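You operate a simulated robot arm through the tools that you are given. There is no shell and no other tool. Be economical: measure what you need, move in short steps, check, and stop when the job is done.

The job below is to be done with a simulated two-armed robot. You get a single attempt, and the scene is never put back.

Task
Take out the rubber buffer and set the stop block instead.
Fine: brake the wheel first; buffer on the box shelf; wind the block till it just meets the lug and lock the black bar.

Only the result counts: the job must be done as asked and must still hold three seconds after the hand-in. Knocking over, shifting, dropping, spilling or breaking anything else fails it.

Robot
Two 7-joint arms with two-finger parallel grippers on one trunk, on a base that drives. Base frame: it is fixed to the floor where the robot stands at the start and does not move with it; the origin is under the middle of the robot, x ahead of it, y to its left, z up. Units: m, rad, N and s.
The left shoulder is at the start at [0.05, 0.165, 1.08], the right one opposite. With the tool pointing down near the work surface each hand reaches from about 0.1 to 0.68 m from the robot's upright axis, wherever it stands, measured 20 degrees to its own side. Places, roughly: black lock bar [-1.4, 1.2, 0.7]; brake knob [0.6, 0, 0.8]; buffer seat [-1, 1, 0.7]; free patch of the box shelf [-1.2, 1.3, 0.9]; knobbed rubber buffer [-1, 1, 0.75]; red-banded wheel [0.7, 0, 0.8]; rudder stop block [-1.2, 1.1, 0.7]; stop knob [-1.3, 1.2, 0.7]. Payload 3.91 kg a hand.
The TCP of each hand is the grasp point between the finger pads, 0.03 m short of the fingertips. In the tool frame z runs along the fingers and y along their closing line. The gripper opens to 0.11 m. The fingers are 0.02 m wide and 0.01 m thick; the gripper's body (0.048 by 0.112 m) begins 0.055 m behind the TCP.
Orientation is that of the tool frame in the base frame, as a unit quaternion [x, y, z, w]. With the fingers straight down and closing along the base's y, the tool's x points along the base's -x, its y along +y and its z along -z.

Tools
- The arms move only by the tool jog_arm. It takes "left_deltas", "right_deltas" or both (then of equal length, played together; a hand with none holds still); each is one flat list of numbers, 7 for each row, row after row: the turn, a rotation vector about the tool's x, y, z in rad, then the shift along the tool's x, y, z in m, then the closure in counts, from 0 (fully open) to 255 (shut). In form: [rx, ry, rz, x, y, z, jaw, rx, ry, rz, x, y, z, jaw, ...]. A call has 1 to 10 rows; each row shifts and turns the commanded pose from where the row before left it, along the tool's axes as they then stand. Rows are played at 5 a second. More than 0.05 m and 0.15 rad between two rows, or a gripper value outside its range, and nothing of the call is played. A pose out of reach is approached as far as the arm can. The call stops where the force on the tool passes 40 N (or 10 N more than at its start, if that is more) or the arm is blocked; 0.2 s more then pass. The fingers move at their own pace (about 0.045 m/s each) and stop on an object; they squeeze with about 32 N. The grip force told is the motor's: it shows also when the fingers shut on nothing. Time passes only in rows, and 0.2 s behind the last, so rows that do not move let the fingers close. It gives the time, the measured TCP pose, the force on the tool (base axes), the opening and the grip force at its end, in the units of the frame above (readings bear some noise), with the torque about the TCP (base axes, N m) and any sound that the robot's microphone picked up.
- Cameras (640 x 400 px; columns grow to the right, rows downward): "scene" is now at [0.1182, -0.0007, 1.2504]; the picture's right is [-0.02, -1.00, 0.00], its down [-0.59, 0.01, -0.81] and it looks along [0.81, -0.02, -0.59] (base axes); focal length 254 px, centre (320, 200). "left" rides on the left gripper at [0.072, -0.017, -0.103] in its tool frame; the picture's right is [0.23, 0.97, 0.00], its down [-0.76, 0.18, -0.62] and it looks along [-0.61, 0.14, 0.78] (tool axes); focal length 222 px, centre (320, 200). "right" rides on the right gripper at [0.072, 0.017, -0.103] in its tool frame; the picture's right is [-0.23, 0.97, 0.00], its down [-0.76, -0.18, -0.62] and it looks along [-0.61, -0.14, 0.78] (tool axes); focal length 222 px, centre (320, 200). There is no depth. A picture from a camera that has moved, and an enlarged one, comes with that camera's place and axes in the base frame and with its lens.
- camera(camera): a new picture of that camera. It takes no simulated time.
- slide_trunk(by): slides the trunk up (or, below 0, down) by that many m; the arms and the scene camera ride with it, the base frame stays. It gives what a move gives, with no picture.
- steer(legs): drives the robot by 1 to 6 legs, each [ahead, left, turn to the left] in m, m and rad, along the robot's own axes; the way and the turn of a leg run together, so that a leg with both is an arc; at most 1.5 m and 3.142 rad a leg. The arms and the cameras ride along, it lands a little off, and it stops where it bumps. It gives what a move gives.
- head_to(pan, tilt): turns the head with the scene camera to pan (to the left, within 1.396 rad either way) and tilt (down, from -0.506 to 1.204), counted from straight ahead of the robot. It gives what a move gives.
- close_up(camera, box): a new picture of the part [left, top, right, bottom] of that camera's present view, enlarged. It takes no simulated time.
- close_job(): hands the job in; it is judged then, once.

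Work in short steps. Places have to be worked out from the pictures, the camera data and where the tool is seen: move nearer, look again, correct. Check each grasp and each placing, and mend what went wrong. You have 120 turns and 100 pictures in all, those below and enlarged ones among them. Open the grippers and draw the arms clear of the work before you hand the job in, unless the task says otherwise; then end with one line.

The tools are called as a command line: name --argument value ..., lists and objects as JSON in quotes. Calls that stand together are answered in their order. jog_arm: Moves the arms, as the interface text tells. Its arguments: {"type":"object","properties":{"left_deltas":{"type":"array"},"right_deltas":{"type":"array"}},"required":[]} The other tools are called the same way: slide_trunk (by) slides the trunk up or down; steer (legs) drives the base; head_to (pan, tilt) turns the head that bears the scene camera; camera (camera) takes a picture; close_up (camera, box) takes an enlarged picture of a part of a camera's view; close_job () hands the job in.

At the start:

```text
time_s: 0.0
left_eef_pos: [0.4981, 0.269, 0.9617]
left_orientation: [0.001, 1.0, 0.0, -0.001]
left_ft_force: [0.1, 0.1, -0.9]
left_ft_torque: [-0.02, 0.03, 0.03]
left_finger_gap: 0.11
left_grip_force: 0.0
right_eef_pos: [0.4946, -0.1727, 0.953]
right_orientation: [0.001, 1.0, 0.0, -0.001]
right_ft_force: [-0.3, 0.1, 0.0]
right_ft_torque: [0.01, 0.01, 0.01]
right_finger_gap: 0.1099
right_grip_force: 0.1
trunk travel left (down, up): [-0.3, 0.203]
robot x, y, heading: [0.0024, 0.0013, -0.003]
head pan, tilt: [-0.023, 0.63]
```

scene: 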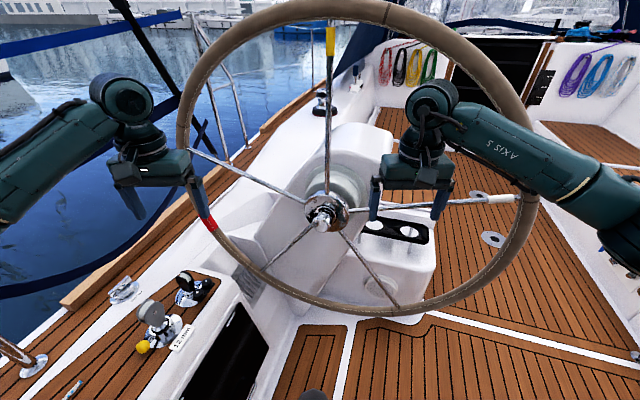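
right: 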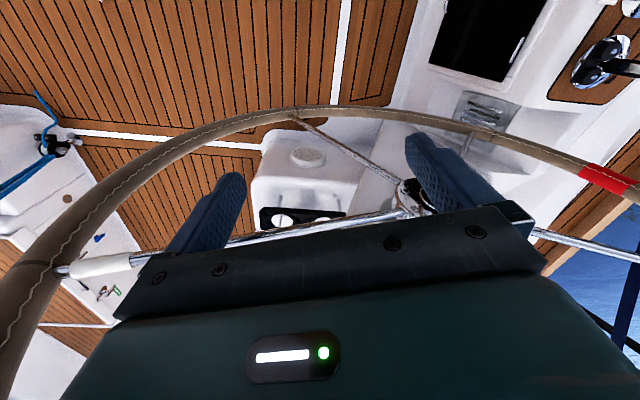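
left: 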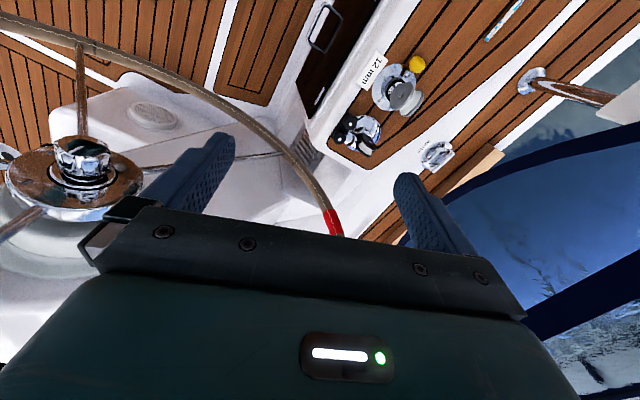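

The wheel stands ahead with a chrome hub at about pixel (326,212). I look closer at the hub for the brake knob and any markings.

close_up --camera "scene" --box '[240, 150, 400, 250]'

close_up --camera "left" --box '[0, 100, 200, 225]'

```text
4.00 times, centred on (320, 200) of scene
camera zoom: at [0.1182, -0.0007, 1.2504], right [-0.02, -1.0, 0.0], down [-0.59, 0.01, -0.81], along [0.81, -0.02, -0.59], focal length 1018 px, centre (320, 200)
```

zoom: 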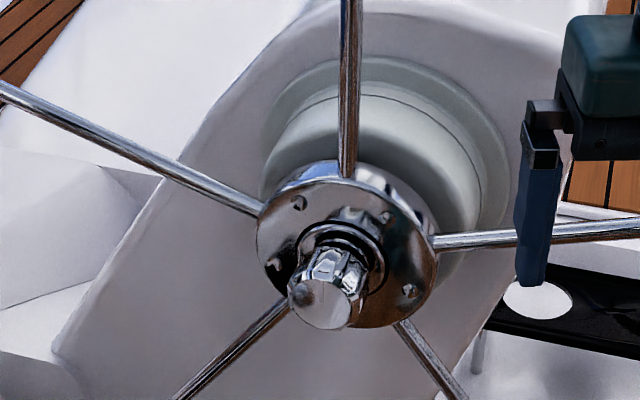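

```text
3.20 times, centred on (100, 162) of left
camera zoom: at [0.4269, 0.2519, 1.0662], right [-0.23, 0.97, 0.0], down [0.76, 0.18, 0.62], along [0.61, 0.14, -0.78], focal length 711 px, centre (1024, 320)
```

zoom: 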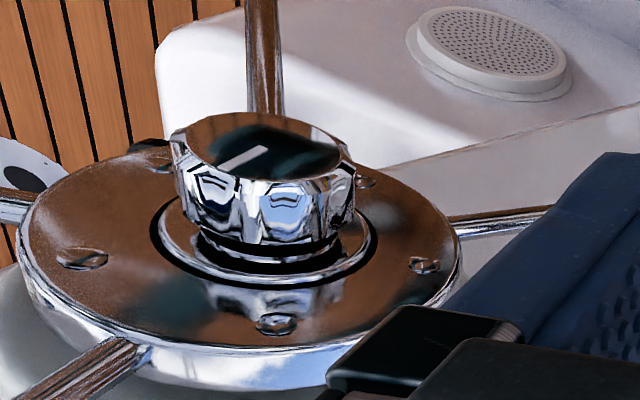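

The knob triangulates to about [0.61, -0.02, 0.81], with its axis towards the robot and tilted slightly up. I pitch the right hand forward in place, clear of the wheel, to get a look along the knob's axis.

jog_arm --right_deltas '[0, -0.14, 0, 0.02, 0, 0, 0, 0, -0.14, 0, 0, 0, 0, 0, 0, -0.14, 0, 0, 0, 0, 0, 0, -0.14, 0, 0, 0, 0, 0, 0, -0.14, 0, 0, 0, 0, 0, 0, -0.14, 0, 0, 0, 0, 0, 0, -0.14, 0, 0, 0, 0, 0, 0, -0.14, 0, 0, 0, 0, 0, 0, -0.14, 0, 0, 0, 0, 0, 0, 0, 0, 0, 0, 0, 0]'

camera --camera "right"

camera --camera "scene"

```text
time_s: 2.2
left_eef_pos: [0.4993, 0.2686, 0.9619]
left_orientation: [0.0, 1.0, 0.0, -0.001]
left_ft_force: [0.0, -0.1, 0.1]
left_ft_torque: [-0.02, -0.02, 0.04]
left_finger_gap: 0.1101
left_grip_force: 0.0
right_eef_pos: [0.4741, -0.1734, 0.9542]
right_orientation: [0.0, 0.847, 0.0, 0.531]
right_ft_force: [0.5, -0.1, 0.4]
right_ft_torque: [0.0, -0.01, -0.02]
right_finger_gap: 0.1099
right_grip_force: 0.0
right hand out of reach, approached as far as the arm can: row 9
trunk travel left (down, up): [-0.3, 0.203]
robot x, y, heading: [0.001, -0.001, 0.004]
head pan, tilt: [-0.023, 0.63]
```

```text
94 pictures are left
camera right: at [0.3497, -0.1568, 0.9336], right [0.1, 0.97, 0.2], down [-0.23, -0.18, 0.96], along [0.97, -0.14, 0.21], focal length 222 px, centre (320, 200)
```

right: 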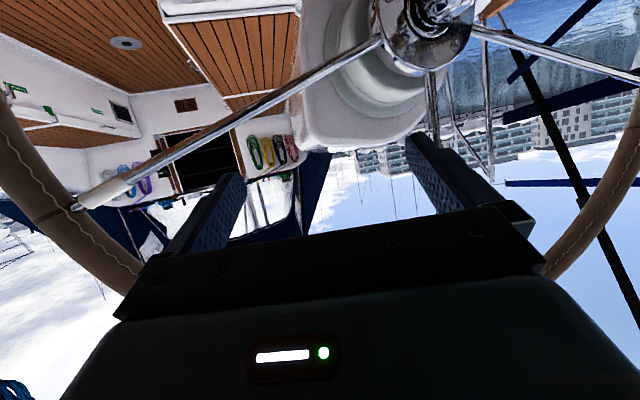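

```text
93 pictures are left
camera scene: at [0.1182, -0.0007, 1.2504], right [-0.02, -1.0, 0.0], down [-0.59, 0.01, -0.81], along [0.81, -0.02, -0.59], focal length 254 px, centre (320, 200)
```

scene: 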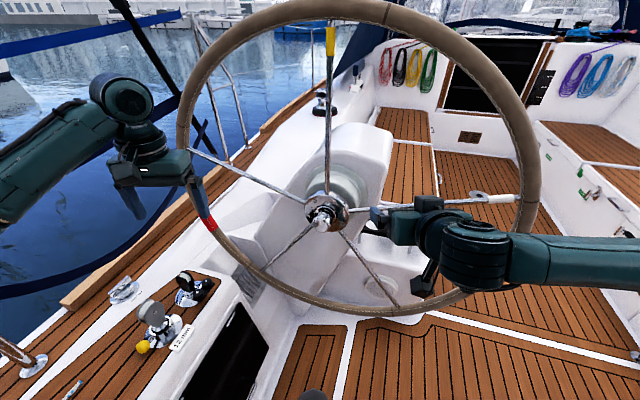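

The hand ran out of reach, as it is folded too close to the trunk. I back the base by 0.12 m to give the arm room.

steer --legs '[[-0.12, 0, 0]]'

jog_arm --right_deltas '[0, -0.08, 0, 0, 0.05, 0, 0, 0, -0.08, 0, 0.0, 0.05, 0, 0, 0, 0, 0, 0, 0.05, 0, 0, 0, 0, 0, 0.05, 0, 0, 0, 0, 0, 0, 0.05, 0, 0, 0, 0, 0, 0, 0, 0, 0, 0]'

camera --camera "right"

camera --camera "scene"

```text
time_s: 3.4
left_eef_pos: [0.3791, 0.2701, 0.9634]
left_orientation: [-0.001, 1.0, 0.0, 0.0]
left_ft_force: [-0.1, -0.1, -0.4]
left_ft_torque: [0.03, 0.03, 0.01]
left_finger_gap: 0.11
left_grip_force: 0.0
right_eef_pos: [0.3554, -0.1725, 0.9535]
right_orientation: [-0.001, 0.847, 0.0, 0.531]
right_ft_force: [0.2, -0.2, 0.5]
right_ft_torque: [0.03, -0.05, 0.01]
right_finger_gap: 0.1099
right_grip_force: 0.1
trunk travel left (down, up): [-0.3, 0.203]
robot x, y, heading: [-0.121, -0.0007, 0.001]
head pan, tilt: [-0.023, 0.63]
```

```text
time_s: 4.8
left_eef_pos: [0.3798, 0.2699, 0.9625]
left_orientation: [-0.001, 1.0, 0.0, -0.001]
left_ft_force: [-0.1, 1.0, -0.6]
left_ft_torque: [0.0, -0.02, 0.01]
left_finger_gap: 0.1098
left_grip_force: 0.0
right_eef_pos: [0.3269, -0.0235, 0.8566]
right_orientation: [0.0, 0.802, 0.0, 0.597]
right_ft_force: [-0.5, 0.0, 0.1]
right_ft_torque: [-0.01, -0.03, 0.0]
right_finger_gap: 0.1099
right_grip_force: 0.0
trunk travel left (down, up): [-0.3, 0.203]
robot x, y, heading: [-0.1175, 0.0019, -0.001]
head pan, tilt: [-0.023, 0.63]
```

```text
92 pictures are left
camera right: at [0.2064, -0.0067, 0.8178], right [0.06, 0.97, 0.22], down [-0.38, -0.18, 0.91], along [0.92, -0.14, 0.36], focal length 222 px, centre (320, 200)
```

right: 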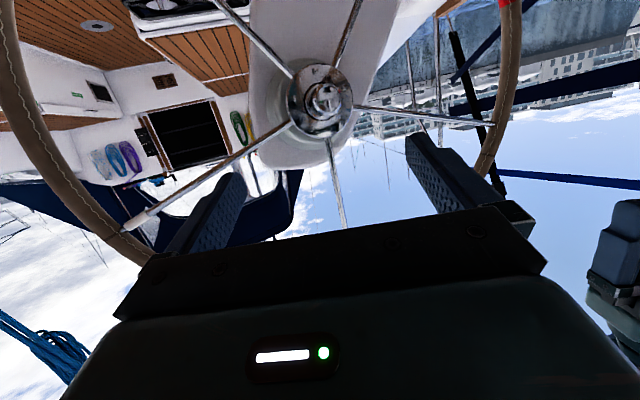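

```text
91 pictures are left
camera scene: at [-0.0011, -0.0007, 1.2504], right [-0.02, -1.0, 0.0], down [-0.59, 0.01, -0.81], along [0.81, -0.02, -0.59], focal length 254 px, centre (320, 200)
```

scene: 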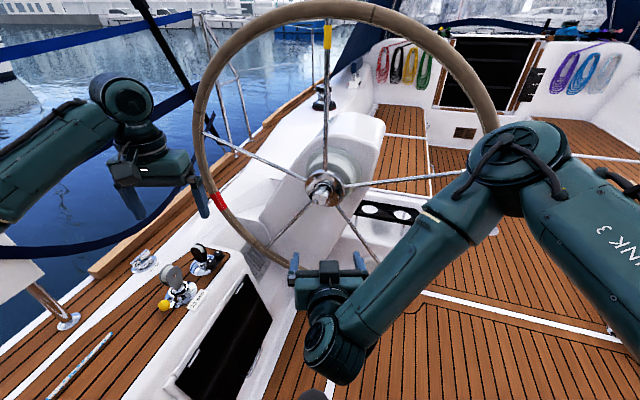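

The tool now points along about [0.96, 0, -0.29]. I zoom on the knob from both cameras to fix its place.

close_up --camera "right" --box '[260, 50, 388, 130]'

close_up --camera "scene" --box '[260, 145, 388, 225]'

```text
5.00 times, centred on (324, 90) of right
camera zoom: at [0.2064, -0.0067, 0.8178], right [0.06, 0.97, 0.22], down [-0.38, -0.18, 0.91], along [0.92, -0.14, 0.36], focal length 1111 px, centre (300, 750)
```

zoom: 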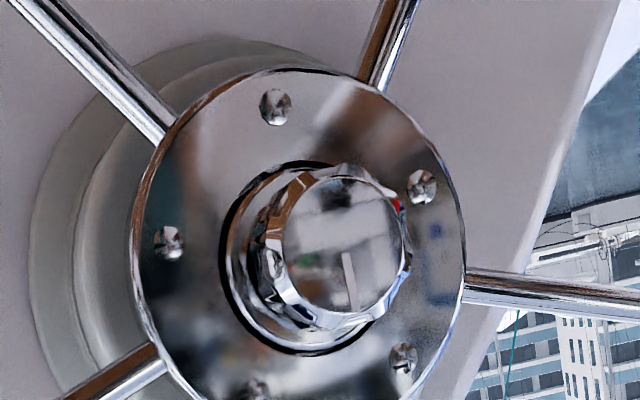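

```text
5.00 times, centred on (324, 185) of scene
camera zoom: at [-0.0011, -0.0007, 1.2504], right [-0.02, -1.0, 0.0], down [-0.59, 0.01, -0.81], along [0.81, -0.02, -0.59], focal length 1272 px, centre (300, 275)
```

zoom: 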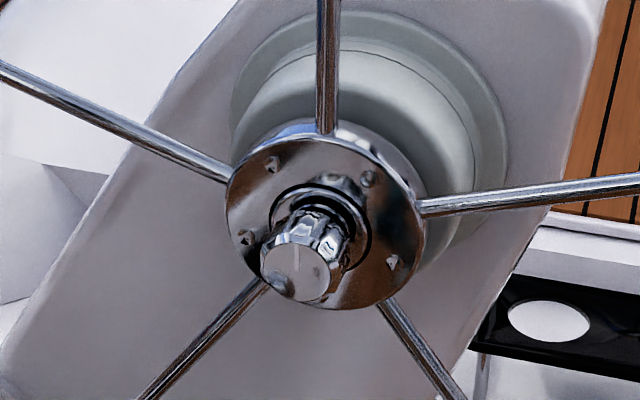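

Both views give the knob face at about [0.616, -0.013, 0.801] and the hub flange at about [0.688, -0.033, 0.792]. The wheel axis therefore points along about [0.957, -0.264, -0.12] and the white index on the knob points up. I align the right tool to that axis and go to a pre-grasp about 8 cm short.

jog_arm --right_deltas '[0.135, -0.084, 0, 0, 0, 0, 0, 0.135, -0.084, 0, 0, 0, 0, 0, 0, 0, 0, 0.0045, 0.0174, 0.04, 0, 0, 0, 0, 0.0045, 0.0174, 0.04, 0, 0, 0, 0, 0.0045, 0.0174, 0.04, 0, 0, 0, 0, 0.0045, 0.0174, 0.04, 0, 0, 0, 0, 0.0045, 0.0174, 0.04, 0, 0, 0, 0, 0, 0, 0, 0]'

camera --camera "right"

close_up --camera "scene" --box '[240, 135, 400, 235]'

```text
refused: row 1 steps farther than a row can; nothing moved
```

```text
88 pictures are left
camera right: at [0.2064, -0.0067, 0.8178], right [0.06, 0.97, 0.22], down [-0.38, -0.18, 0.91], along [0.92, -0.14, 0.36], focal length 222 px, centre (320, 200)
```

right: 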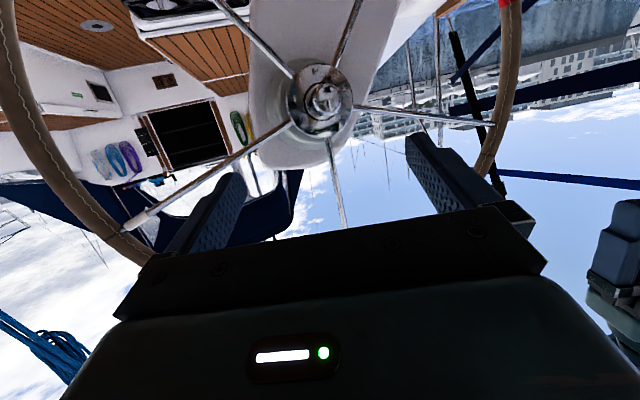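

```text
4.00 times, centred on (320, 185) of scene
camera zoom: at [-0.0011, -0.0007, 1.2504], right [-0.02, -1.0, 0.0], down [-0.59, 0.01, -0.81], along [0.81, -0.02, -0.59], focal length 1018 px, centre (320, 260)
```

zoom: 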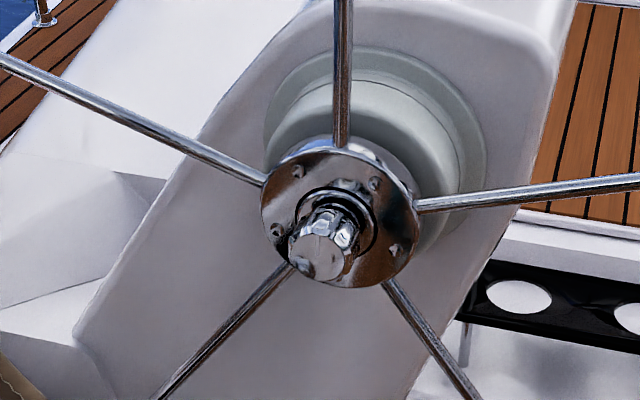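

The turn in each row was just over the limit. I split it into three smaller turns and repeat.

jog_arm --right_deltas '[0.09, -0.056, 0, 0, 0, 0, 0, 0.09, -0.056, 0, 0, 0, 0, 0, 0.09, -0.056, 0, 0, 0, 0, 0, 0, 0, 0, 0.0045, 0.0174, 0.04, 0, 0, 0, 0, 0.0045, 0.0174, 0.04, 0, 0, 0, 0, 0.0045, 0.0174, 0.04, 0, 0, 0, 0, 0.0045, 0.0174, 0.04, 0, 0, 0, 0, 0.0045, 0.0174, 0.04, 0, 0, 0, 0, 0, 0, 0, 0]'

camera --camera "right"

close_up --camera "scene" --box '[240, 135, 400, 235]'

```text
time_s: 6.8
left_eef_pos: [0.3794, 0.2695, 0.9622]
left_orientation: [-0.001, 1.0, 0.0, -0.001]
left_ft_force: [0.1, -0.1, 0.1]
left_ft_torque: [0.0, 0.02, 0.01]
left_finger_gap: 0.1099
left_grip_force: 0.0
right_eef_pos: [0.5383, 0.0059, 0.8072]
right_orientation: [0.078, 0.743, -0.107, 0.657]
right_ft_force: [-0.2, 0.9, 0.3]
right_ft_torque: [-0.05, 0.02, -0.01]
right_finger_gap: 0.1101
right_grip_force: 0.1
trunk travel left (down, up): [-0.3, 0.203]
robot x, y, heading: [-0.1198, 0.0017, 0.001]
head pan, tilt: [-0.023, 0.63]
```

```text
86 pictures are left
camera right: at [0.4338, 0.0482, 0.747], right [0.28, 0.94, 0.17], down [-0.55, 0.01, 0.84], along [0.79, -0.33, 0.52], focal length 222 px, centre (320, 200)
```

right: 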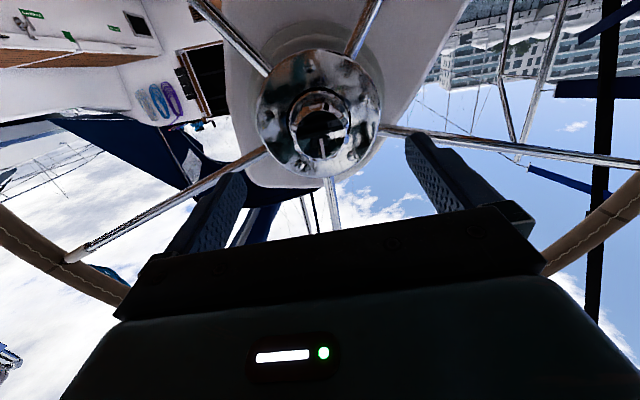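

```text
4.00 times, centred on (320, 185) of scene
camera zoom: at [-0.0011, -0.0007, 1.2504], right [-0.02, -1.0, 0.0], down [-0.59, 0.01, -0.81], along [0.81, -0.02, -0.59], focal length 1018 px, centre (320, 260)
```

zoom: 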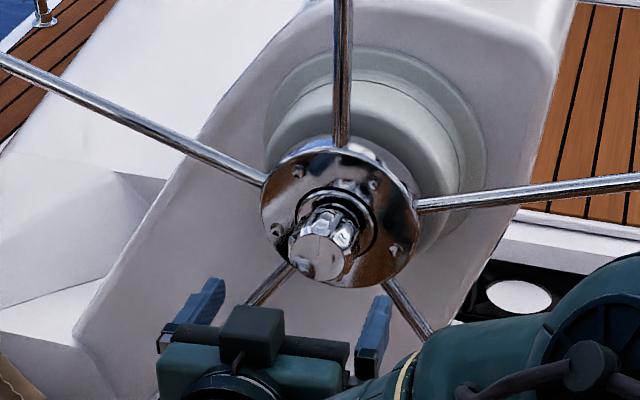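

The alignment holds: the knob face re-measures at [0.616, -0.015, 0.800], straight ahead along the tool axis. I advance 0.093 m and close.

jog_arm --right_deltas '[0, 0, 0, -0.001, 0, 0.031, 0, 0, 0, 0, -0.001, 0, 0.031, 0, 0, 0, 0, -0.001, 0, 0.031, 0, 0, 0, 0, 0, 0, 0, 0, 0, 0, 0, 0, 0, 0, 255, 0, 0, 0, 0, 0, 0, 255, 0, 0, 0, 0, 0, 0, 255, 0, 0, 0, 0, 0, 0, 255, 0, 0, 0, 0, 0, 0, 255, 0, 0, 0, 0, 0, 0, 255]'

camera --camera "right"

```text
time_s: 8.8
left_eef_pos: [0.3806, 0.2714, 0.9609]
left_orientation: [-0.002, 1.0, 0.001, -0.002]
left_ft_force: [0.3, -0.1, 0.8]
left_ft_torque: [0.03, -0.01, -0.01]
left_finger_gap: 0.11
left_grip_force: 0.1
right_eef_pos: [0.6021, -0.0117, 0.8122]
right_orientation: [0.075, 0.744, -0.1, 0.657]
right_ft_force: [11.4, 4.7, -5.0]
right_ft_torque: [0.12, 0.03, -0.05]
right_finger_gap: 0.0526
right_grip_force: 45.0
right hand out of reach, approached as far as the arm can: row 3
trunk travel left (down, up): [-0.3, 0.203]
robot x, y, heading: [-0.1174, -0.0019, 0.005]
head pan, tilt: [-0.023, 0.63]
stopped in row 9 (right hand): the force on the tool passed its limit (the readings are from after the stop); the commanded pose is now the measured one
```

```text
84 pictures are left
camera right: at [0.4982, 0.0281, 0.7522], right [0.26, 0.95, 0.17], down [-0.55, 0.0, 0.84], along [0.8, -0.32, 0.52], focal length 222 px, centre (320, 200)
```

right: 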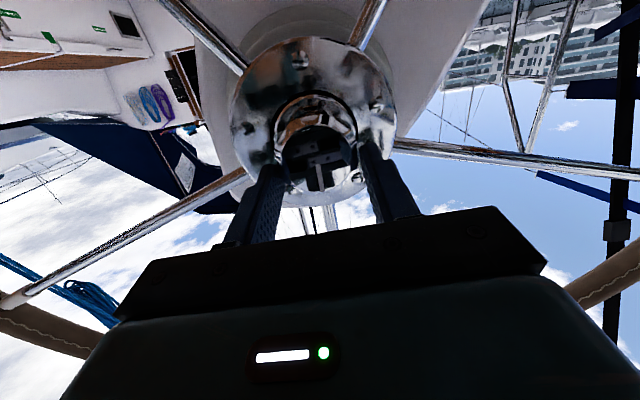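

The fingers closed on the knob (0.053 m), but the arm was at full stretch, with the TCP short and 1 cm high. I release, back off, bring the base 0.06 m forward and approach again.

jog_arm --right_deltas '[0, 0, 0, 0, 0, 0, 0, 0, 0, 0, 0, 0, 0, 0, 0, 0, 0, 0, 0, 0, 0, 0, 0, 0, 0, 0, 0, 0, 0, 0, 0, 0, 0, -0.04, 0, 0, 0, 0, 0, 0, -0.04, 0, 0, 0, 0, 0, 0, -0.04, 0, 0, 0, 0, 0, 0, 0, 0]'

steer --legs '[[0.07, 0, 0]]'

camera --camera "right"

```text
time_s: 10.6
left_eef_pos: [0.38, 0.2715, 0.9615]
left_orientation: [-0.002, 1.0, 0.0, -0.001]
left_ft_force: [-0.2, -0.2, -0.2]
left_ft_torque: [-0.01, 0.03, -0.04]
left_finger_gap: 0.11
left_grip_force: 0.0
right_eef_pos: [0.4869, 0.016, 0.8268]
right_orientation: [0.075, 0.743, -0.102, 0.657]
right_ft_force: [0.0, -0.8, 0.5]
right_ft_torque: [0.02, -0.02, -0.02]
right_finger_gap: 0.1099
right_grip_force: 0.1
trunk travel left (down, up): [-0.3, 0.203]
robot x, y, heading: [-0.1173, 0.0003, 0.006]
head pan, tilt: [-0.023, 0.63]
```

```text
time_s: 11.6
left_eef_pos: [0.4495, 0.2722, 0.9619]
left_orientation: [-0.003, 1.0, 0.001, -0.002]
left_ft_force: [-0.1, -0.3, -0.4]
left_ft_torque: [0.0, 0.03, 0.03]
left_finger_gap: 0.1102
left_grip_force: 0.1
right_eef_pos: [0.5553, 0.0157, 0.8259]
right_orientation: [0.074, 0.743, -0.102, 0.657]
right_ft_force: [-0.1, 0.6, -0.1]
right_ft_torque: [0.0, -0.01, 0.0]
right_finger_gap: 0.1098
right_grip_force: 0.1
trunk travel left (down, up): [-0.3, 0.203]
robot x, y, heading: [-0.0523, 0.0033, 0.002]
head pan, tilt: [-0.023, 0.63]
```

```text
83 pictures are left
camera right: at [0.4516, 0.0558, 0.766], right [0.27, 0.95, 0.17], down [-0.55, 0.0, 0.84], along [0.79, -0.32, 0.52], focal length 222 px, centre (320, 200)
```

right: 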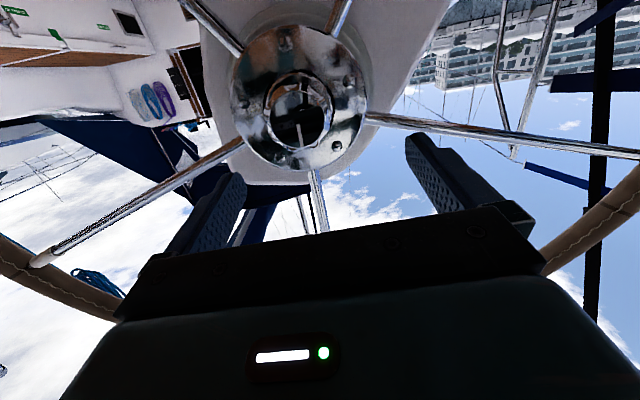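

The knob face re-measures at [0.616, -0.013, 0.800]. I shift sideways onto the axis, advance 0.08 m, and close.

jog_arm --right_deltas '[0, 0, 0, 0.0182, -0.0126, 0, 0, 0, 0, 0, 0, 0, 0.027, 0, 0, 0, 0, 0, 0, 0.027, 0, 0, 0, 0, 0, 0, 0.027, 0, 0, 0, 0, 0, 0, 0, 0, 0, 0, 0, 0, 0, 0, 255, 0, 0, 0, 0, 0, 0, 255, 0, 0, 0, 0, 0, 0, 255, 0, 0, 0, 0, 0, 0, 255]'

camera --camera "right"

```text
time_s: 13.6
left_eef_pos: [0.4477, 0.2684, 0.9645]
left_orientation: [-0.001, 1.0, 0.001, -0.001]
left_ft_force: [-0.2, 0.4, 1.8]
left_ft_torque: [0.01, 0.01, 0.01]
left_finger_gap: 0.1099
left_grip_force: 0.2
right_eef_pos: [0.6271, -0.0216, 0.7991]
right_orientation: [0.079, 0.742, -0.104, 0.657]
right_ft_force: [-18.8, -20.6, 1.5]
right_ft_torque: [-0.07, -0.13, -1.79]
right_finger_gap: 0.0602
right_grip_force: 32.3
trunk travel left (down, up): [-0.3, 0.203]
robot x, y, heading: [-0.0517, -0.0016, 0.001]
head pan, tilt: [-0.023, 0.63]
```

```text
82 pictures are left
camera right: at [0.5237, 0.0189, 0.7396], right [0.28, 0.94, 0.18], down [-0.55, 0.01, 0.84], along [0.79, -0.33, 0.52], focal length 222 px, centre (320, 200)
```

right: 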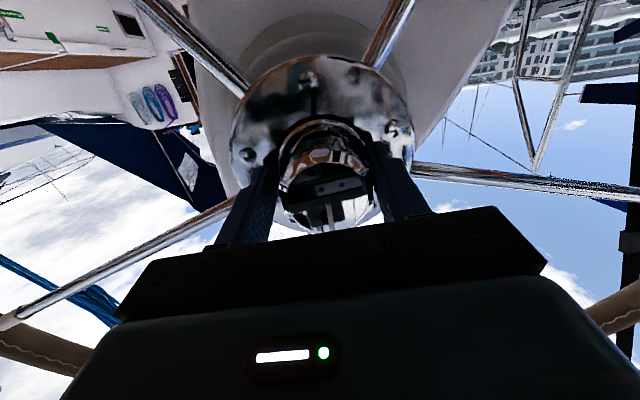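

The gap reads 0.060 m with a sideways push and an axial contact, so the tips probably touch the collar and the hand sits off-centre. I open, back off 10 mm, shift 4 mm towards -y and re-close.

jog_arm --right_deltas '[0, 0, 0, 0, 0, 0, 0, 0, 0, 0, 0, 0, 0, 0, 0, 0, 0, 0, -0.005, -0.011, 0, 0, 0, 0, 0, 0, 0, 0, 0, 0, 0, 0, 0, 0, 255, 0, 0, 0, 0, 0, 0, 255, 0, 0, 0, 0, 0, 0, 255, 0, 0, 0, 0, 0, 0, 255, 0, 0, 0, 0, 0, 0, 255]'

close_up --camera "right" --box '[220, 60, 420, 240]'

```text
time_s: 15.6
left_eef_pos: [0.4494, 0.2724, 0.9619]
left_orientation: [-0.002, 1.0, 0.0, -0.001]
left_ft_force: [-0.2, -1.0, 0.2]
left_ft_torque: [0.0, -0.01, -0.01]
left_finger_gap: 0.1098
left_grip_force: 0.0
right_eef_pos: [0.6175, -0.017, 0.801]
right_orientation: [0.074, 0.743, -0.101, 0.657]
right_ft_force: [6.6, 14.0, 0.1]
right_ft_torque: [0.05, 0.13, -0.65]
right_finger_gap: 0.0536
right_grip_force: 44.8
trunk travel left (down, up): [-0.3, 0.203]
robot x, y, heading: [-0.0518, 0.0028, 0.002]
head pan, tilt: [-0.023, 0.63]
```

```text
2.22 times, centred on (320, 150) of right
camera zoom: at [0.5123, 0.0234, 0.741], right [0.26, 0.95, 0.17], down [-0.55, 0.0, 0.84], along [0.79, -0.32, 0.52], focal length 494 px, centre (320, 311)
```

zoom: 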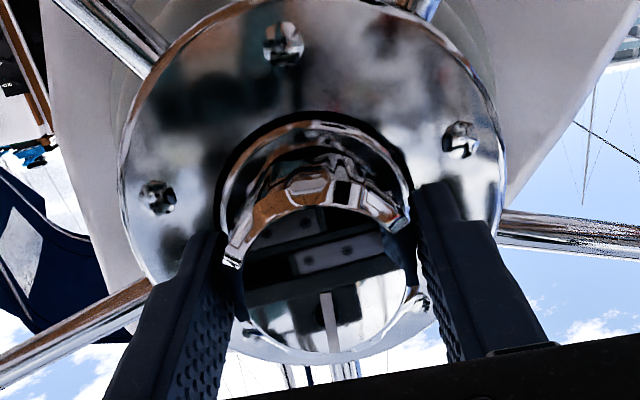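

The knob is held at 0.0536 m with a mild side load. I ease 3 mm and turn clockwise (seen from the helm) by about 0.9 rad, watching torque, sound and the white mark.

jog_arm --right_deltas '[0, 0, 0, 0, 0.003, 0, 255, 0, 0, 0.1, 0, 0, 0, 255, 0, 0, 0.1, 0, 0, 0, 255, 0, 0, 0.1, 0, 0, 0, 255, 0, 0, 0.1, 0, 0, 0, 255, 0, 0, 0.1, 0, 0, 0, 255, 0, 0, 0.1, 0, 0, 0, 255, 0, 0, 0.1, 0, 0, 0, 255, 0, 0, 0.1, 0, 0, 0, 255, 0, 0, 0.1, 0, 0, 0, 255]'

camera --camera "right"

close_up --camera "scene" --box '[260, 150, 420, 250]'

```text
time_s: 17.8
left_eef_pos: [0.4484, 0.2714, 0.9609]
left_orientation: [-0.002, 1.0, -0.001, -0.001]
left_ft_force: [-1.0, -0.3, -0.1]
left_ft_torque: [-0.01, -0.03, -0.06]
left_finger_gap: 0.1101
left_grip_force: 0.2
right_eef_pos: [0.617, -0.0154, 0.802]
right_orientation: [0.39, 0.636, 0.194, 0.636]
right_ft_force: [-0.2, 4.2, -3.6]
right_ft_torque: [-0.56, -1.62, 1.75]
right_finger_gap: 0.0526
right_grip_force: 44.9
trunk travel left (down, up): [-0.3, 0.203]
robot x, y, heading: [-0.0521, 0.0029, 0.004]
head pan, tilt: [-0.023, 0.63]
```

```text
80 pictures are left
camera right: at [0.5299, 0.0738, 0.7791], right [0.22, 0.43, 0.87], down [-0.73, -0.52, 0.44], along [0.65, -0.73, 0.2], focal length 222 px, centre (320, 200)
```

right: 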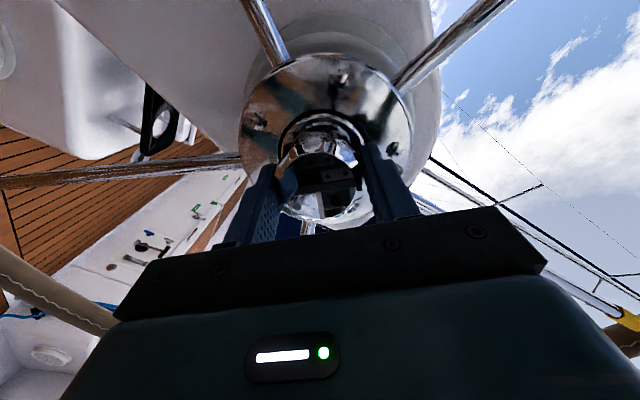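

```text
4.00 times, centred on (340, 200) of scene
camera zoom: at [0.0685, 0.0007, 1.2504], right [-0.02, -1.0, 0.0], down [-0.59, 0.01, -0.81], along [0.81, -0.02, -0.59], focal length 1018 px, centre (240, 200)
```

zoom: 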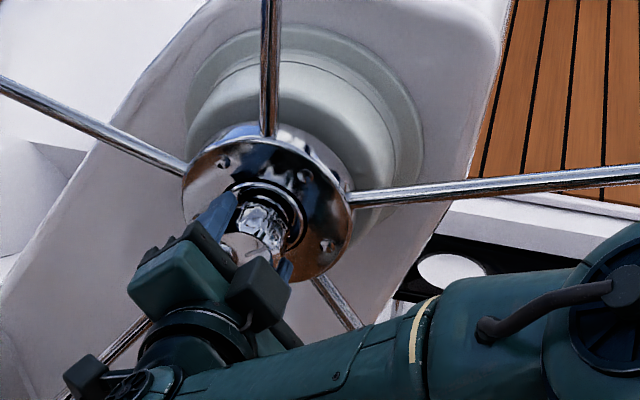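

The hand has turned clockwise by 0.9 rad with about 1 Nm along the axis. I zoom in to see whether the mark went with it.

close_up --camera "right" --box '[240, 80, 420, 240]'

```text
2.50 times, centred on (330, 160) of right
camera zoom: at [0.5299, 0.0738, 0.7791], right [0.22, 0.43, 0.87], down [-0.73, -0.52, 0.44], along [0.65, -0.73, 0.2], focal length 555 px, centre (295, 300)
```

zoom: 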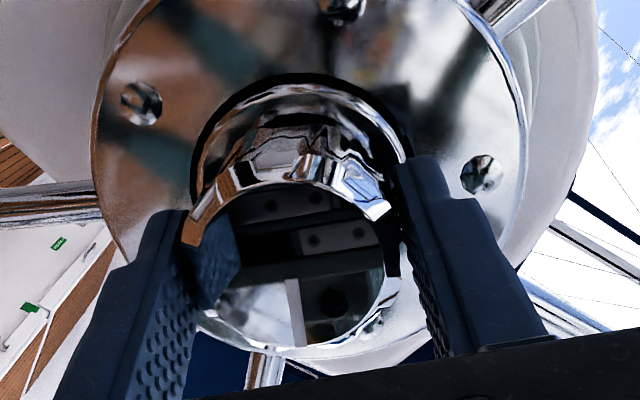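

The mark turned with the hand and the axial torque is still low, about 0.3 Nm. I keep turning clockwise.

jog_arm --right_deltas '[0, 0, 0.1, 0, 0, 0, 255, 0, 0, 0.1, 0, 0, 0, 255, 0, 0, 0.1, 0, 0, 0, 255, 0, 0, 0.1, 0, 0, 0, 255, 0, 0, 0.1, 0, 0, 0, 255, 0, 0, 0.1, 0, 0, 0, 255, 0, 0, 0.1, 0, 0, 0, 255, 0, 0, 0.1, 0, 0, 0, 255, 0, 0, 0.1, 0, 0, 0, 255, 0, 0, 0, 0, 0, 0, 255]'

close_up --camera "right" --box '[240, 80, 420, 240]'

```text
time_s: 20.0
left_eef_pos: [0.4497, 0.2714, 0.9615]
left_orientation: [-0.002, 1.0, -0.001, 0.0]
left_ft_force: [1.5, -0.5, 0.8]
left_ft_torque: [0.02, -0.01, -0.03]
left_finger_gap: 0.11
left_grip_force: 0.1
right_eef_pos: [0.6168, -0.0159, 0.8019]
right_orientation: [0.628, 0.402, 0.452, 0.489]
right_ft_force: [0.4, 4.9, 1.6]
right_ft_torque: [-0.47, -1.42, 0.36]
right_finger_gap: 0.0545
right_grip_force: 44.8
trunk travel left (down, up): [-0.3, 0.203]
robot x, y, heading: [-0.0486, -0.0009, 0.001]
head pan, tilt: [-0.023, 0.63]
```

```text
2.50 times, centred on (330, 160) of right
camera zoom: at [0.5382, 0.0745, 0.8435], right [0.0, -0.41, 0.91], down [-0.81, -0.53, -0.24], along [0.58, -0.74, -0.33], focal length 555 px, centre (295, 300)
```

zoom: 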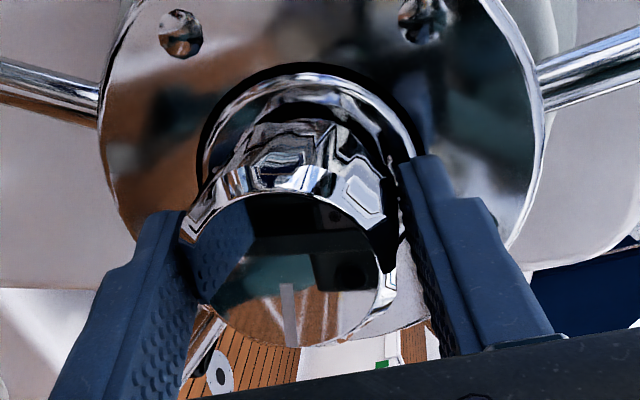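

The gap varied between 0.053 and 0.055 m, so I want proof that the knob turned and not the fingers. I release, back off and look at the mark with the scene camera.

jog_arm --right_deltas '[0, 0, 0, 0, 0, 0, 0, 0, 0, 0, 0, 0, 0, 0, 0, 0, 0, 0, 0, 0, 0, 0, 0, 0, 0, 0, 0, 0, 0, 0, 0, 0, 0, -0.045, 0, 0, 0, 0, 0, 0, -0.025, 0]'

close_up --camera "scene" --box '[284, 175, 364, 225]'

close_up --camera "right" --box '[240, 60, 420, 200]'

```text
time_s: 21.4
left_eef_pos: [0.4489, 0.2715, 0.9624]
left_orientation: [-0.002, 1.0, 0.0, -0.001]
left_ft_force: [-0.1, 0.6, -0.4]
left_ft_torque: [-0.01, -0.02, 0.02]
left_finger_gap: 0.11
left_grip_force: 0.1
right_eef_pos: [0.5487, -0.0001, 0.8093]
right_orientation: [0.629, 0.403, 0.452, 0.488]
right_ft_force: [0.2, -0.1, -0.1]
right_ft_torque: [0.02, 0.01, 0.04]
right_finger_gap: 0.1099
right_grip_force: 0.1
trunk travel left (down, up): [-0.3, 0.203]
robot x, y, heading: [-0.0486, -0.0003, 0.002]
head pan, tilt: [-0.023, 0.63]
```

```text
8.00 times, centred on (324, 200) of scene
camera zoom: at [0.0683, 0.0002, 1.2504], right [-0.02, -1.0, 0.0], down [-0.59, 0.01, -0.81], along [0.81, -0.02, -0.59], focal length 2036 px, centre (288, 200)
```

zoom: 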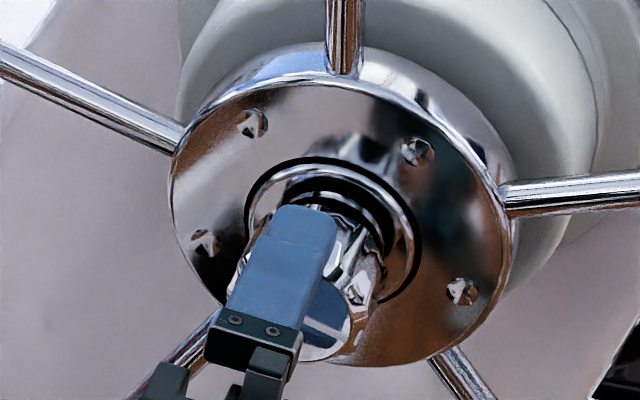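

```text
2.86 times, centred on (330, 130) of right
camera zoom: at [0.4699, 0.0916, 0.8513], right [0.0, -0.41, 0.91], down [-0.81, -0.53, -0.24], along [0.58, -0.74, -0.33], focal length 635 px, centre (291, 400)
```

zoom: 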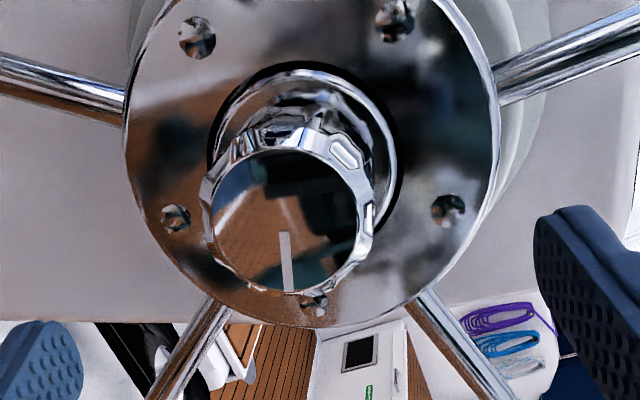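

The mark went from 12 to about 4 o'clock, so the knob really turns clockwise by 1.8 rad without meeting a stop yet. I wind the open hand back by 3 rad for a longer stroke.

jog_arm --right_deltas '[0, 0, -0.15, 0, 0, 0, 0, 0, 0, -0.15, 0, 0, 0, 0, 0, 0, -0.15, 0, 0, 0, 0, 0, 0, -0.15, 0, 0, 0, 0, 0, 0, -0.15, 0, 0, 0, 0, 0, 0, -0.15, 0, 0, 0, 0, 0, 0, -0.15, 0, 0, 0, 0, 0, 0, -0.15, 0, 0, 0, 0, 0, 0, -0.15, 0, 0, 0, 0, 0, 0, -0.15, 0, 0, 0, 0]'

jog_arm --right_deltas '[0, 0, -0.15, 0, 0, 0, 0, 0, 0, -0.15, 0, 0, 0, 0, 0, 0, -0.15, 0, 0, 0, 0, 0, 0, -0.15, 0, 0, 0, 0, 0, 0, -0.15, 0, 0, 0, 0, 0, 0, -0.15, 0, 0, 0, 0, 0, 0, -0.15, 0, 0, 0, 0, 0, 0, -0.15, 0, 0, 0, 0, 0, 0, -0.15, 0, 0, 0, 0, 0, 0, -0.15, 0, 0, 0, 0]'

camera --camera "right"

```text
time_s: 23.6
left_eef_pos: [0.4487, 0.2708, 0.9624]
left_orientation: [-0.002, 1.0, -0.001, -0.001]
left_ft_force: [-0.7, -0.4, 0.0]
left_ft_torque: [0.0, -0.03, 0.0]
left_finger_gap: 0.1099
left_grip_force: 0.1
right_eef_pos: [0.5496, 0.0015, 0.8091]
right_orientation: [0.184, 0.724, -0.001, 0.665]
right_ft_force: [0.5, 0.5, -0.6]
right_ft_torque: [-0.05, 0.04, 0.01]
right_finger_gap: 0.11
right_grip_force: 0.1
trunk travel left (down, up): [-0.3, 0.203]
robot x, y, heading: [-0.0472, -0.0006, 0.0]
head pan, tilt: [-0.023, 0.63]
```

```text
time_s: 25.8
left_eef_pos: [0.4485, 0.2712, 0.9634]
left_orientation: [-0.002, 1.0, 0.0, -0.001]
left_ft_force: [0.7, -0.3, 0.9]
left_ft_torque: [0.0, 0.02, 0.03]
left_finger_gap: 0.1098
left_grip_force: 0.0
right_eef_pos: [0.5496, 0.0009, 0.8091]
right_orientation: [-0.358, 0.655, -0.455, 0.485]
right_ft_force: [-0.2, 1.0, -0.4]
right_ft_torque: [0.0, -0.04, -0.02]
right_finger_gap: 0.11
right_grip_force: 0.1
trunk travel left (down, up): [-0.3, 0.203]
robot x, y, heading: [-0.048, -0.0019, -0.001]
head pan, tilt: [-0.023, 0.63]
```

```text
74 pictures are left
camera right: at [0.4301, -0.0339, 0.7831], right [0.04, 0.53, -0.85], down [-0.39, 0.79, 0.47], along [0.92, 0.31, 0.23], focal length 222 px, centre (320, 200)
```

right: 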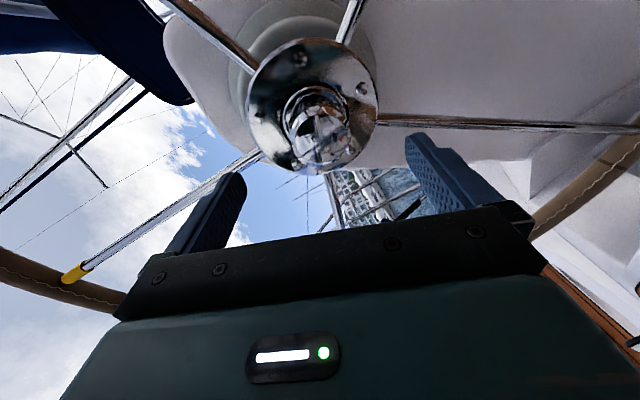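

The hand kept its axis. I advance onto the knob, grip, and start turning.

jog_arm --right_deltas '[0, 0, 0, 0, 0, 0.035, 0, 0, 0, 0, 0, 0, 0.035, 0, 0, 0, 0, 0, 0, 0, 0, 0, 0, 0, 0, 0, 0, 255, 0, 0, 0, 0, 0, 0, 255, 0, 0, 0, 0, 0, 0, 255, 0, 0, 0, 0, 0, 0, 255, 0, 0, 0.1, 0, 0, 0, 255, 0, 0, 0.14, 0, 0, 0, 255, 0, 0, 0.14, 0, 0, 0, 255]'

jog_arm --right_deltas '[0, 0, 0.14, 0, 0, 0, 255, 0, 0, 0.14, 0, 0, 0, 255, 0, 0, 0.14, 0, 0, 0, 255, 0, 0, 0.14, 0, 0, 0, 255, 0, 0, 0.14, 0, 0, 0, 255, 0, 0, 0.14, 0, 0, 0, 255, 0, 0, 0.14, 0, 0, 0, 255, 0, 0, 0.14, 0, 0, 0, 255, 0, 0, 0.14, 0, 0, 0, 255, 0, 0, 0.14, 0, 0, 0, 255]'

close_up --camera "right" --box '[240, 60, 420, 200]'

```text
time_s: 28.0
left_eef_pos: [0.4492, 0.2709, 0.9628]
left_orientation: [-0.002, 1.0, 0.001, -0.002]
left_ft_force: [0.7, -1.2, -0.5]
left_ft_torque: [-0.03, 0.01, 0.0]
left_finger_gap: 0.11
left_grip_force: 0.1
right_eef_pos: [0.6181, -0.0153, 0.8008]
right_orientation: [-0.226, 0.711, -0.355, 0.564]
right_ft_force: [5.7, -1.3, -1.0]
right_ft_torque: [-0.51, -1.57, 0.36]
right_finger_gap: 0.055
right_grip_force: 44.8
trunk travel left (down, up): [-0.3, 0.203]
robot x, y, heading: [-0.0477, 0.0003, 0.005]
head pan, tilt: [-0.023, 0.63]
```

```text
time_s: 30.2
left_eef_pos: [0.4501, 0.2717, 0.9617]
left_orientation: [-0.002, 1.0, -0.001, -0.001]
left_ft_force: [-0.6, -0.1, -0.7]
left_ft_torque: [-0.01, 0.01, -0.05]
left_finger_gap: 0.11
left_grip_force: 0.0
right_eef_pos: [0.617, -0.0154, 0.8014]
right_orientation: [0.283, 0.691, 0.091, 0.659]
right_ft_force: [1.4, 1.8, 0.1]
right_ft_torque: [-1.57, 0.37, -0.14]
right_finger_gap: 0.0516
right_grip_force: 45.1
trunk travel left (down, up): [-0.3, 0.203]
robot x, y, heading: [-0.0459, 0.0009, 0.0]
head pan, tilt: [-0.023, 0.63]
```

```text
2.86 times, centred on (330, 130) of right
camera zoom: at [0.5241, 0.0604, 0.7597], right [0.26, 0.69, 0.68], down [-0.67, -0.38, 0.64], along [0.7, -0.62, 0.36], focal length 635 px, centre (291, 400)
```

zoom: 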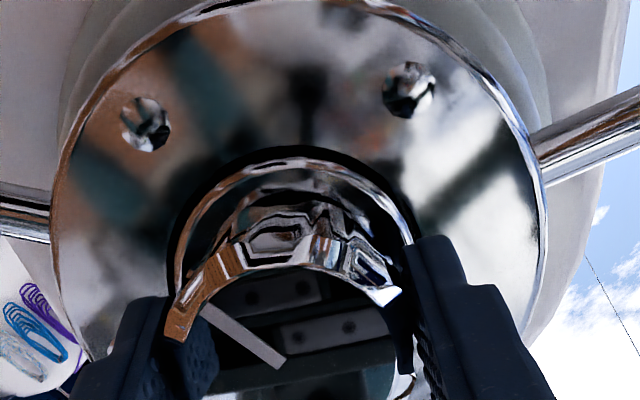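

The axial torque has risen to about 1.6 Nm. The mark sits at about 5 o'clock (about 2.45 rad in all), so the pads slipped near the end, and the brake seems to bite. I turn a bit more to see whether the mark advances.

jog_arm --right_deltas '[0, 0, 0.1, 0, 0, 0, 255, 0, 0, 0.1, 0, 0, 0, 255, 0, 0, 0.1, 0, 0, 0, 255]'

close_up --camera "right" --box '[240, 80, 420, 220]'

```text
time_s: 31.0
left_eef_pos: [0.4485, 0.271, 0.9624]
left_orientation: [-0.001, 1.0, -0.001, -0.001]
left_ft_force: [0.2, -0.5, -1.2]
left_ft_torque: [0.0, 0.0, -0.01]
left_finger_gap: 0.1098
left_grip_force: 0.0
right_eef_pos: [0.6176, -0.0158, 0.8019]
right_orientation: [0.383, 0.641, 0.188, 0.638]
right_ft_force: [0.6, -0.1, 1.3]
right_ft_torque: [-1.27, -0.28, 1.71]
right_finger_gap: 0.0518
right_grip_force: 45.2
trunk travel left (down, up): [-0.3, 0.203]
robot x, y, heading: [-0.0501, 0.0006, 0.004]
head pan, tilt: [-0.023, 0.63]
```

```text
2.86 times, centred on (330, 150) of right
camera zoom: at [0.5298, 0.0731, 0.7775], right [0.22, 0.45, 0.86], down [-0.73, -0.52, 0.45], along [0.65, -0.73, 0.22], focal length 635 px, centre (291, 343)
```

zoom: 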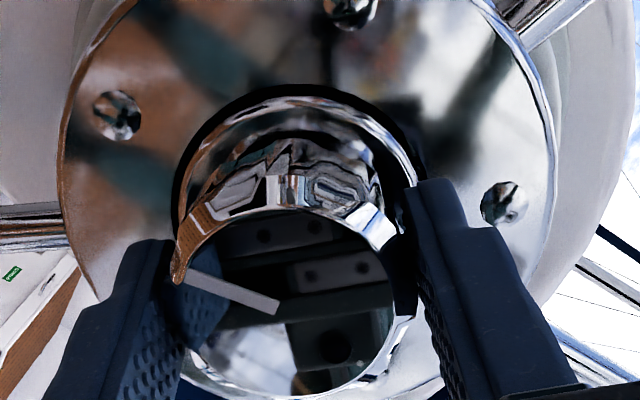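

The pads now slip over the knob at about 1.4 Nm with hardly any advance, so the brake is against its end. To be sure, I take one fresh grip and give it a last firm twist.

jog_arm --right_deltas '[0, 0, 0, 0, 0, 0, 0, 0, 0, 0, 0, 0, 0, 0, 0, 0, -0.15, 0, 0, 0, 0, 0, 0, -0.15, 0, 0, 0, 0, 0, 0, -0.15, 0, 0, 0, 0, 0, 0, -0.15, 0, 0, 0.004, 0, 0, 0, 0, 0, 0, 0, 255, 0, 0, 0, 0, 0, 0, 255, 0, 0, 0, 0, 0, 0, 255, 0, 0, 0, 0, 0, 0, 255]'

close_up --camera "right" --box '[240, 80, 420, 220]'

jog_arm --right_deltas '[0, 0, 0.1, 0, 0, 0, 255, 0, 0, 0.1, 0, 0, 0, 255, 0, 0, 0.1, 0, 0, 0, 255, 0, 0, 0.1, 0, 0, 0, 255]'

close_up --camera "right" --box '[240, 80, 420, 220]'

```text
time_s: 33.2
left_eef_pos: [0.4482, 0.2716, 0.9613]
left_orientation: [-0.002, 1.0, -0.001, -0.001]
left_ft_force: [0.0, -0.4, 0.5]
left_ft_torque: [0.02, -0.03, 0.01]
left_finger_gap: 0.1101
left_grip_force: 0.1
right_eef_pos: [0.6202, -0.0173, 0.8007]
right_orientation: [0.178, 0.725, -0.009, 0.666]
right_ft_force: [0.7, 1.3, 0.2]
right_ft_torque: [-0.04, 0.08, -0.4]
right_finger_gap: 0.0528
right_grip_force: 32.9
trunk travel left (down, up): [-0.3, 0.203]
robot x, y, heading: [-0.0519, -0.0013, 0.0]
head pan, tilt: [-0.023, 0.63]
```

```text
2.86 times, centred on (330, 150) of right
camera zoom: at [0.5225, 0.0419, 0.747], right [0.27, 0.86, 0.44], down [-0.61, -0.2, 0.77], along [0.74, -0.48, 0.47], focal length 635 px, centre (291, 343)
```

zoom: 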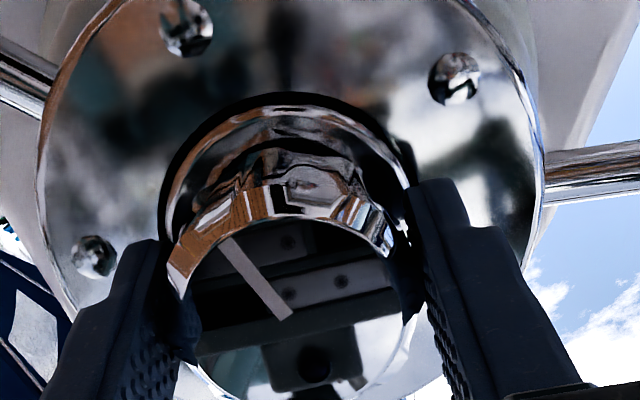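

```text
time_s: 34.2
left_eef_pos: [0.4494, 0.2712, 0.9631]
left_orientation: [-0.002, 1.0, 0.0, -0.001]
left_ft_force: [0.2, -0.7, -0.2]
left_ft_torque: [0.02, 0.0, 0.04]
left_finger_gap: 0.1102
left_grip_force: 0.1
right_eef_pos: [0.6212, -0.0171, 0.8004]
right_orientation: [0.317, 0.676, 0.124, 0.653]
right_ft_force: [2.8, -0.6, 0.2]
right_ft_torque: [-1.13, 0.09, 1.72]
right_finger_gap: 0.0519
right_grip_force: 44.6
trunk travel left (down, up): [-0.3, 0.203]
robot x, y, heading: [-0.0461, 0.0038, 0.004]
head pan, tilt: [-0.023, 0.63]
```

```text
2.86 times, centred on (330, 150) of right
camera zoom: at [0.5302, 0.0641, 0.7648], right [0.25, 0.61, 0.75], down [-0.69, -0.43, 0.58], along [0.68, -0.66, 0.32], focal length 635 px, centre (291, 343)
```

zoom: 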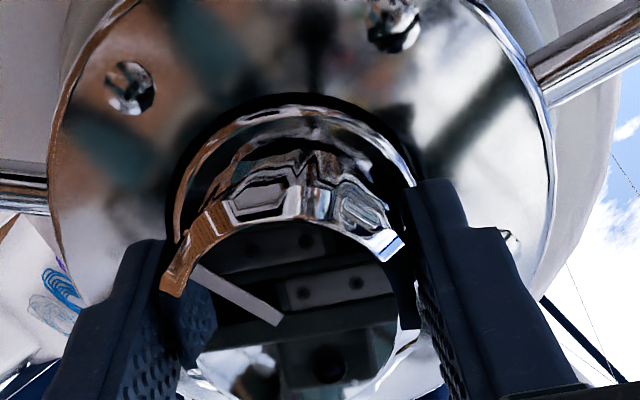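

The mark no longer follows the hand even with a fresh grip, so the brake is fully on. I release, retract along the axis, and then look around to the left with the head.

jog_arm --right_deltas '[0, 0, 0, 0, 0, 0, 0, 0, 0, 0, 0, 0, 0, 0, 0, 0, 0, 0, 0, 0, 0, 0, 0, 0, 0, 0, -0.045, 0, 0, 0, 0, 0, 0, -0.045, 0, 0, 0, 0, 0, 0, -0.045, 0, 0, 0, -0.15, 0, 0, 0, 0, 0, 0, -0.15, 0, 0, 0, 0, 0, 0, -0.15, 0, 0, 0, 0]'

head_to --pan 1.39 --tilt 0.5

camera --camera "scene"

```text
time_s: 36.2
left_eef_pos: [0.4496, 0.2713, 0.9625]
left_orientation: [-0.002, 1.0, 0.001, -0.001]
left_ft_force: [0.4, 0.1, -0.4]
left_ft_torque: [0.01, 0.02, -0.02]
left_finger_gap: 0.1098
left_grip_force: 0.0
right_eef_pos: [0.4911, 0.016, 0.8153]
right_orientation: [0.16, 0.729, -0.027, 0.665]
right_ft_force: [0.2, -0.1, 0.4]
right_ft_torque: [0.0, 0.04, -0.01]
right_finger_gap: 0.1102
right_grip_force: 0.1
trunk travel left (down, up): [-0.3, 0.203]
robot x, y, heading: [-0.0503, -0.0035, -0.001]
head pan, tilt: [-0.023, 0.63]
```

```text
time_s: 37.7
left_eef_pos: [0.4491, 0.2723, 0.9632]
left_orientation: [-0.001, 1.0, -0.001, 0.0]
left_ft_force: [0.7, 0.7, 0.8]
left_ft_torque: [0.0, 0.0, 0.01]
left_finger_gap: 0.1101
left_grip_force: 0.1
right_eef_pos: [0.491, 0.0159, 0.8156]
right_orientation: [0.161, 0.729, -0.025, 0.665]
right_ft_force: [-0.1, -0.3, -0.3]
right_ft_torque: [0.0, 0.01, 0.02]
right_finger_gap: 0.11
right_grip_force: 0.0
trunk travel left (down, up): [-0.3, 0.203]
robot x, y, heading: [-0.0449, -0.0003, 0.002]
head pan, tilt: [1.389, 0.499]
```

```text
69 pictures are left
camera scene: at [-0.0028, 0.0915, 1.2621], right [0.98, -0.18, 0.0], down [-0.09, -0.47, -0.88], along [0.16, 0.86, -0.48], focal length 254 px, centre (320, 200)
```

scene: 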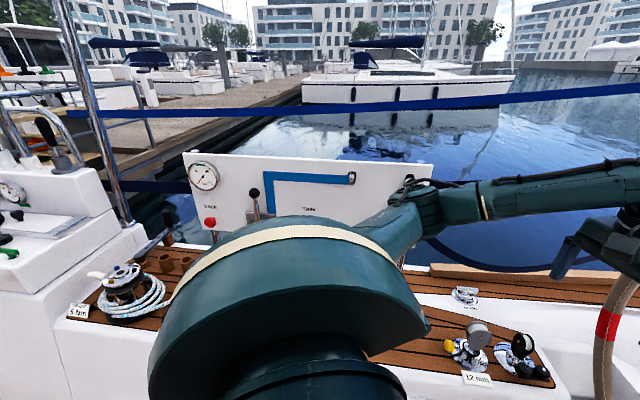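

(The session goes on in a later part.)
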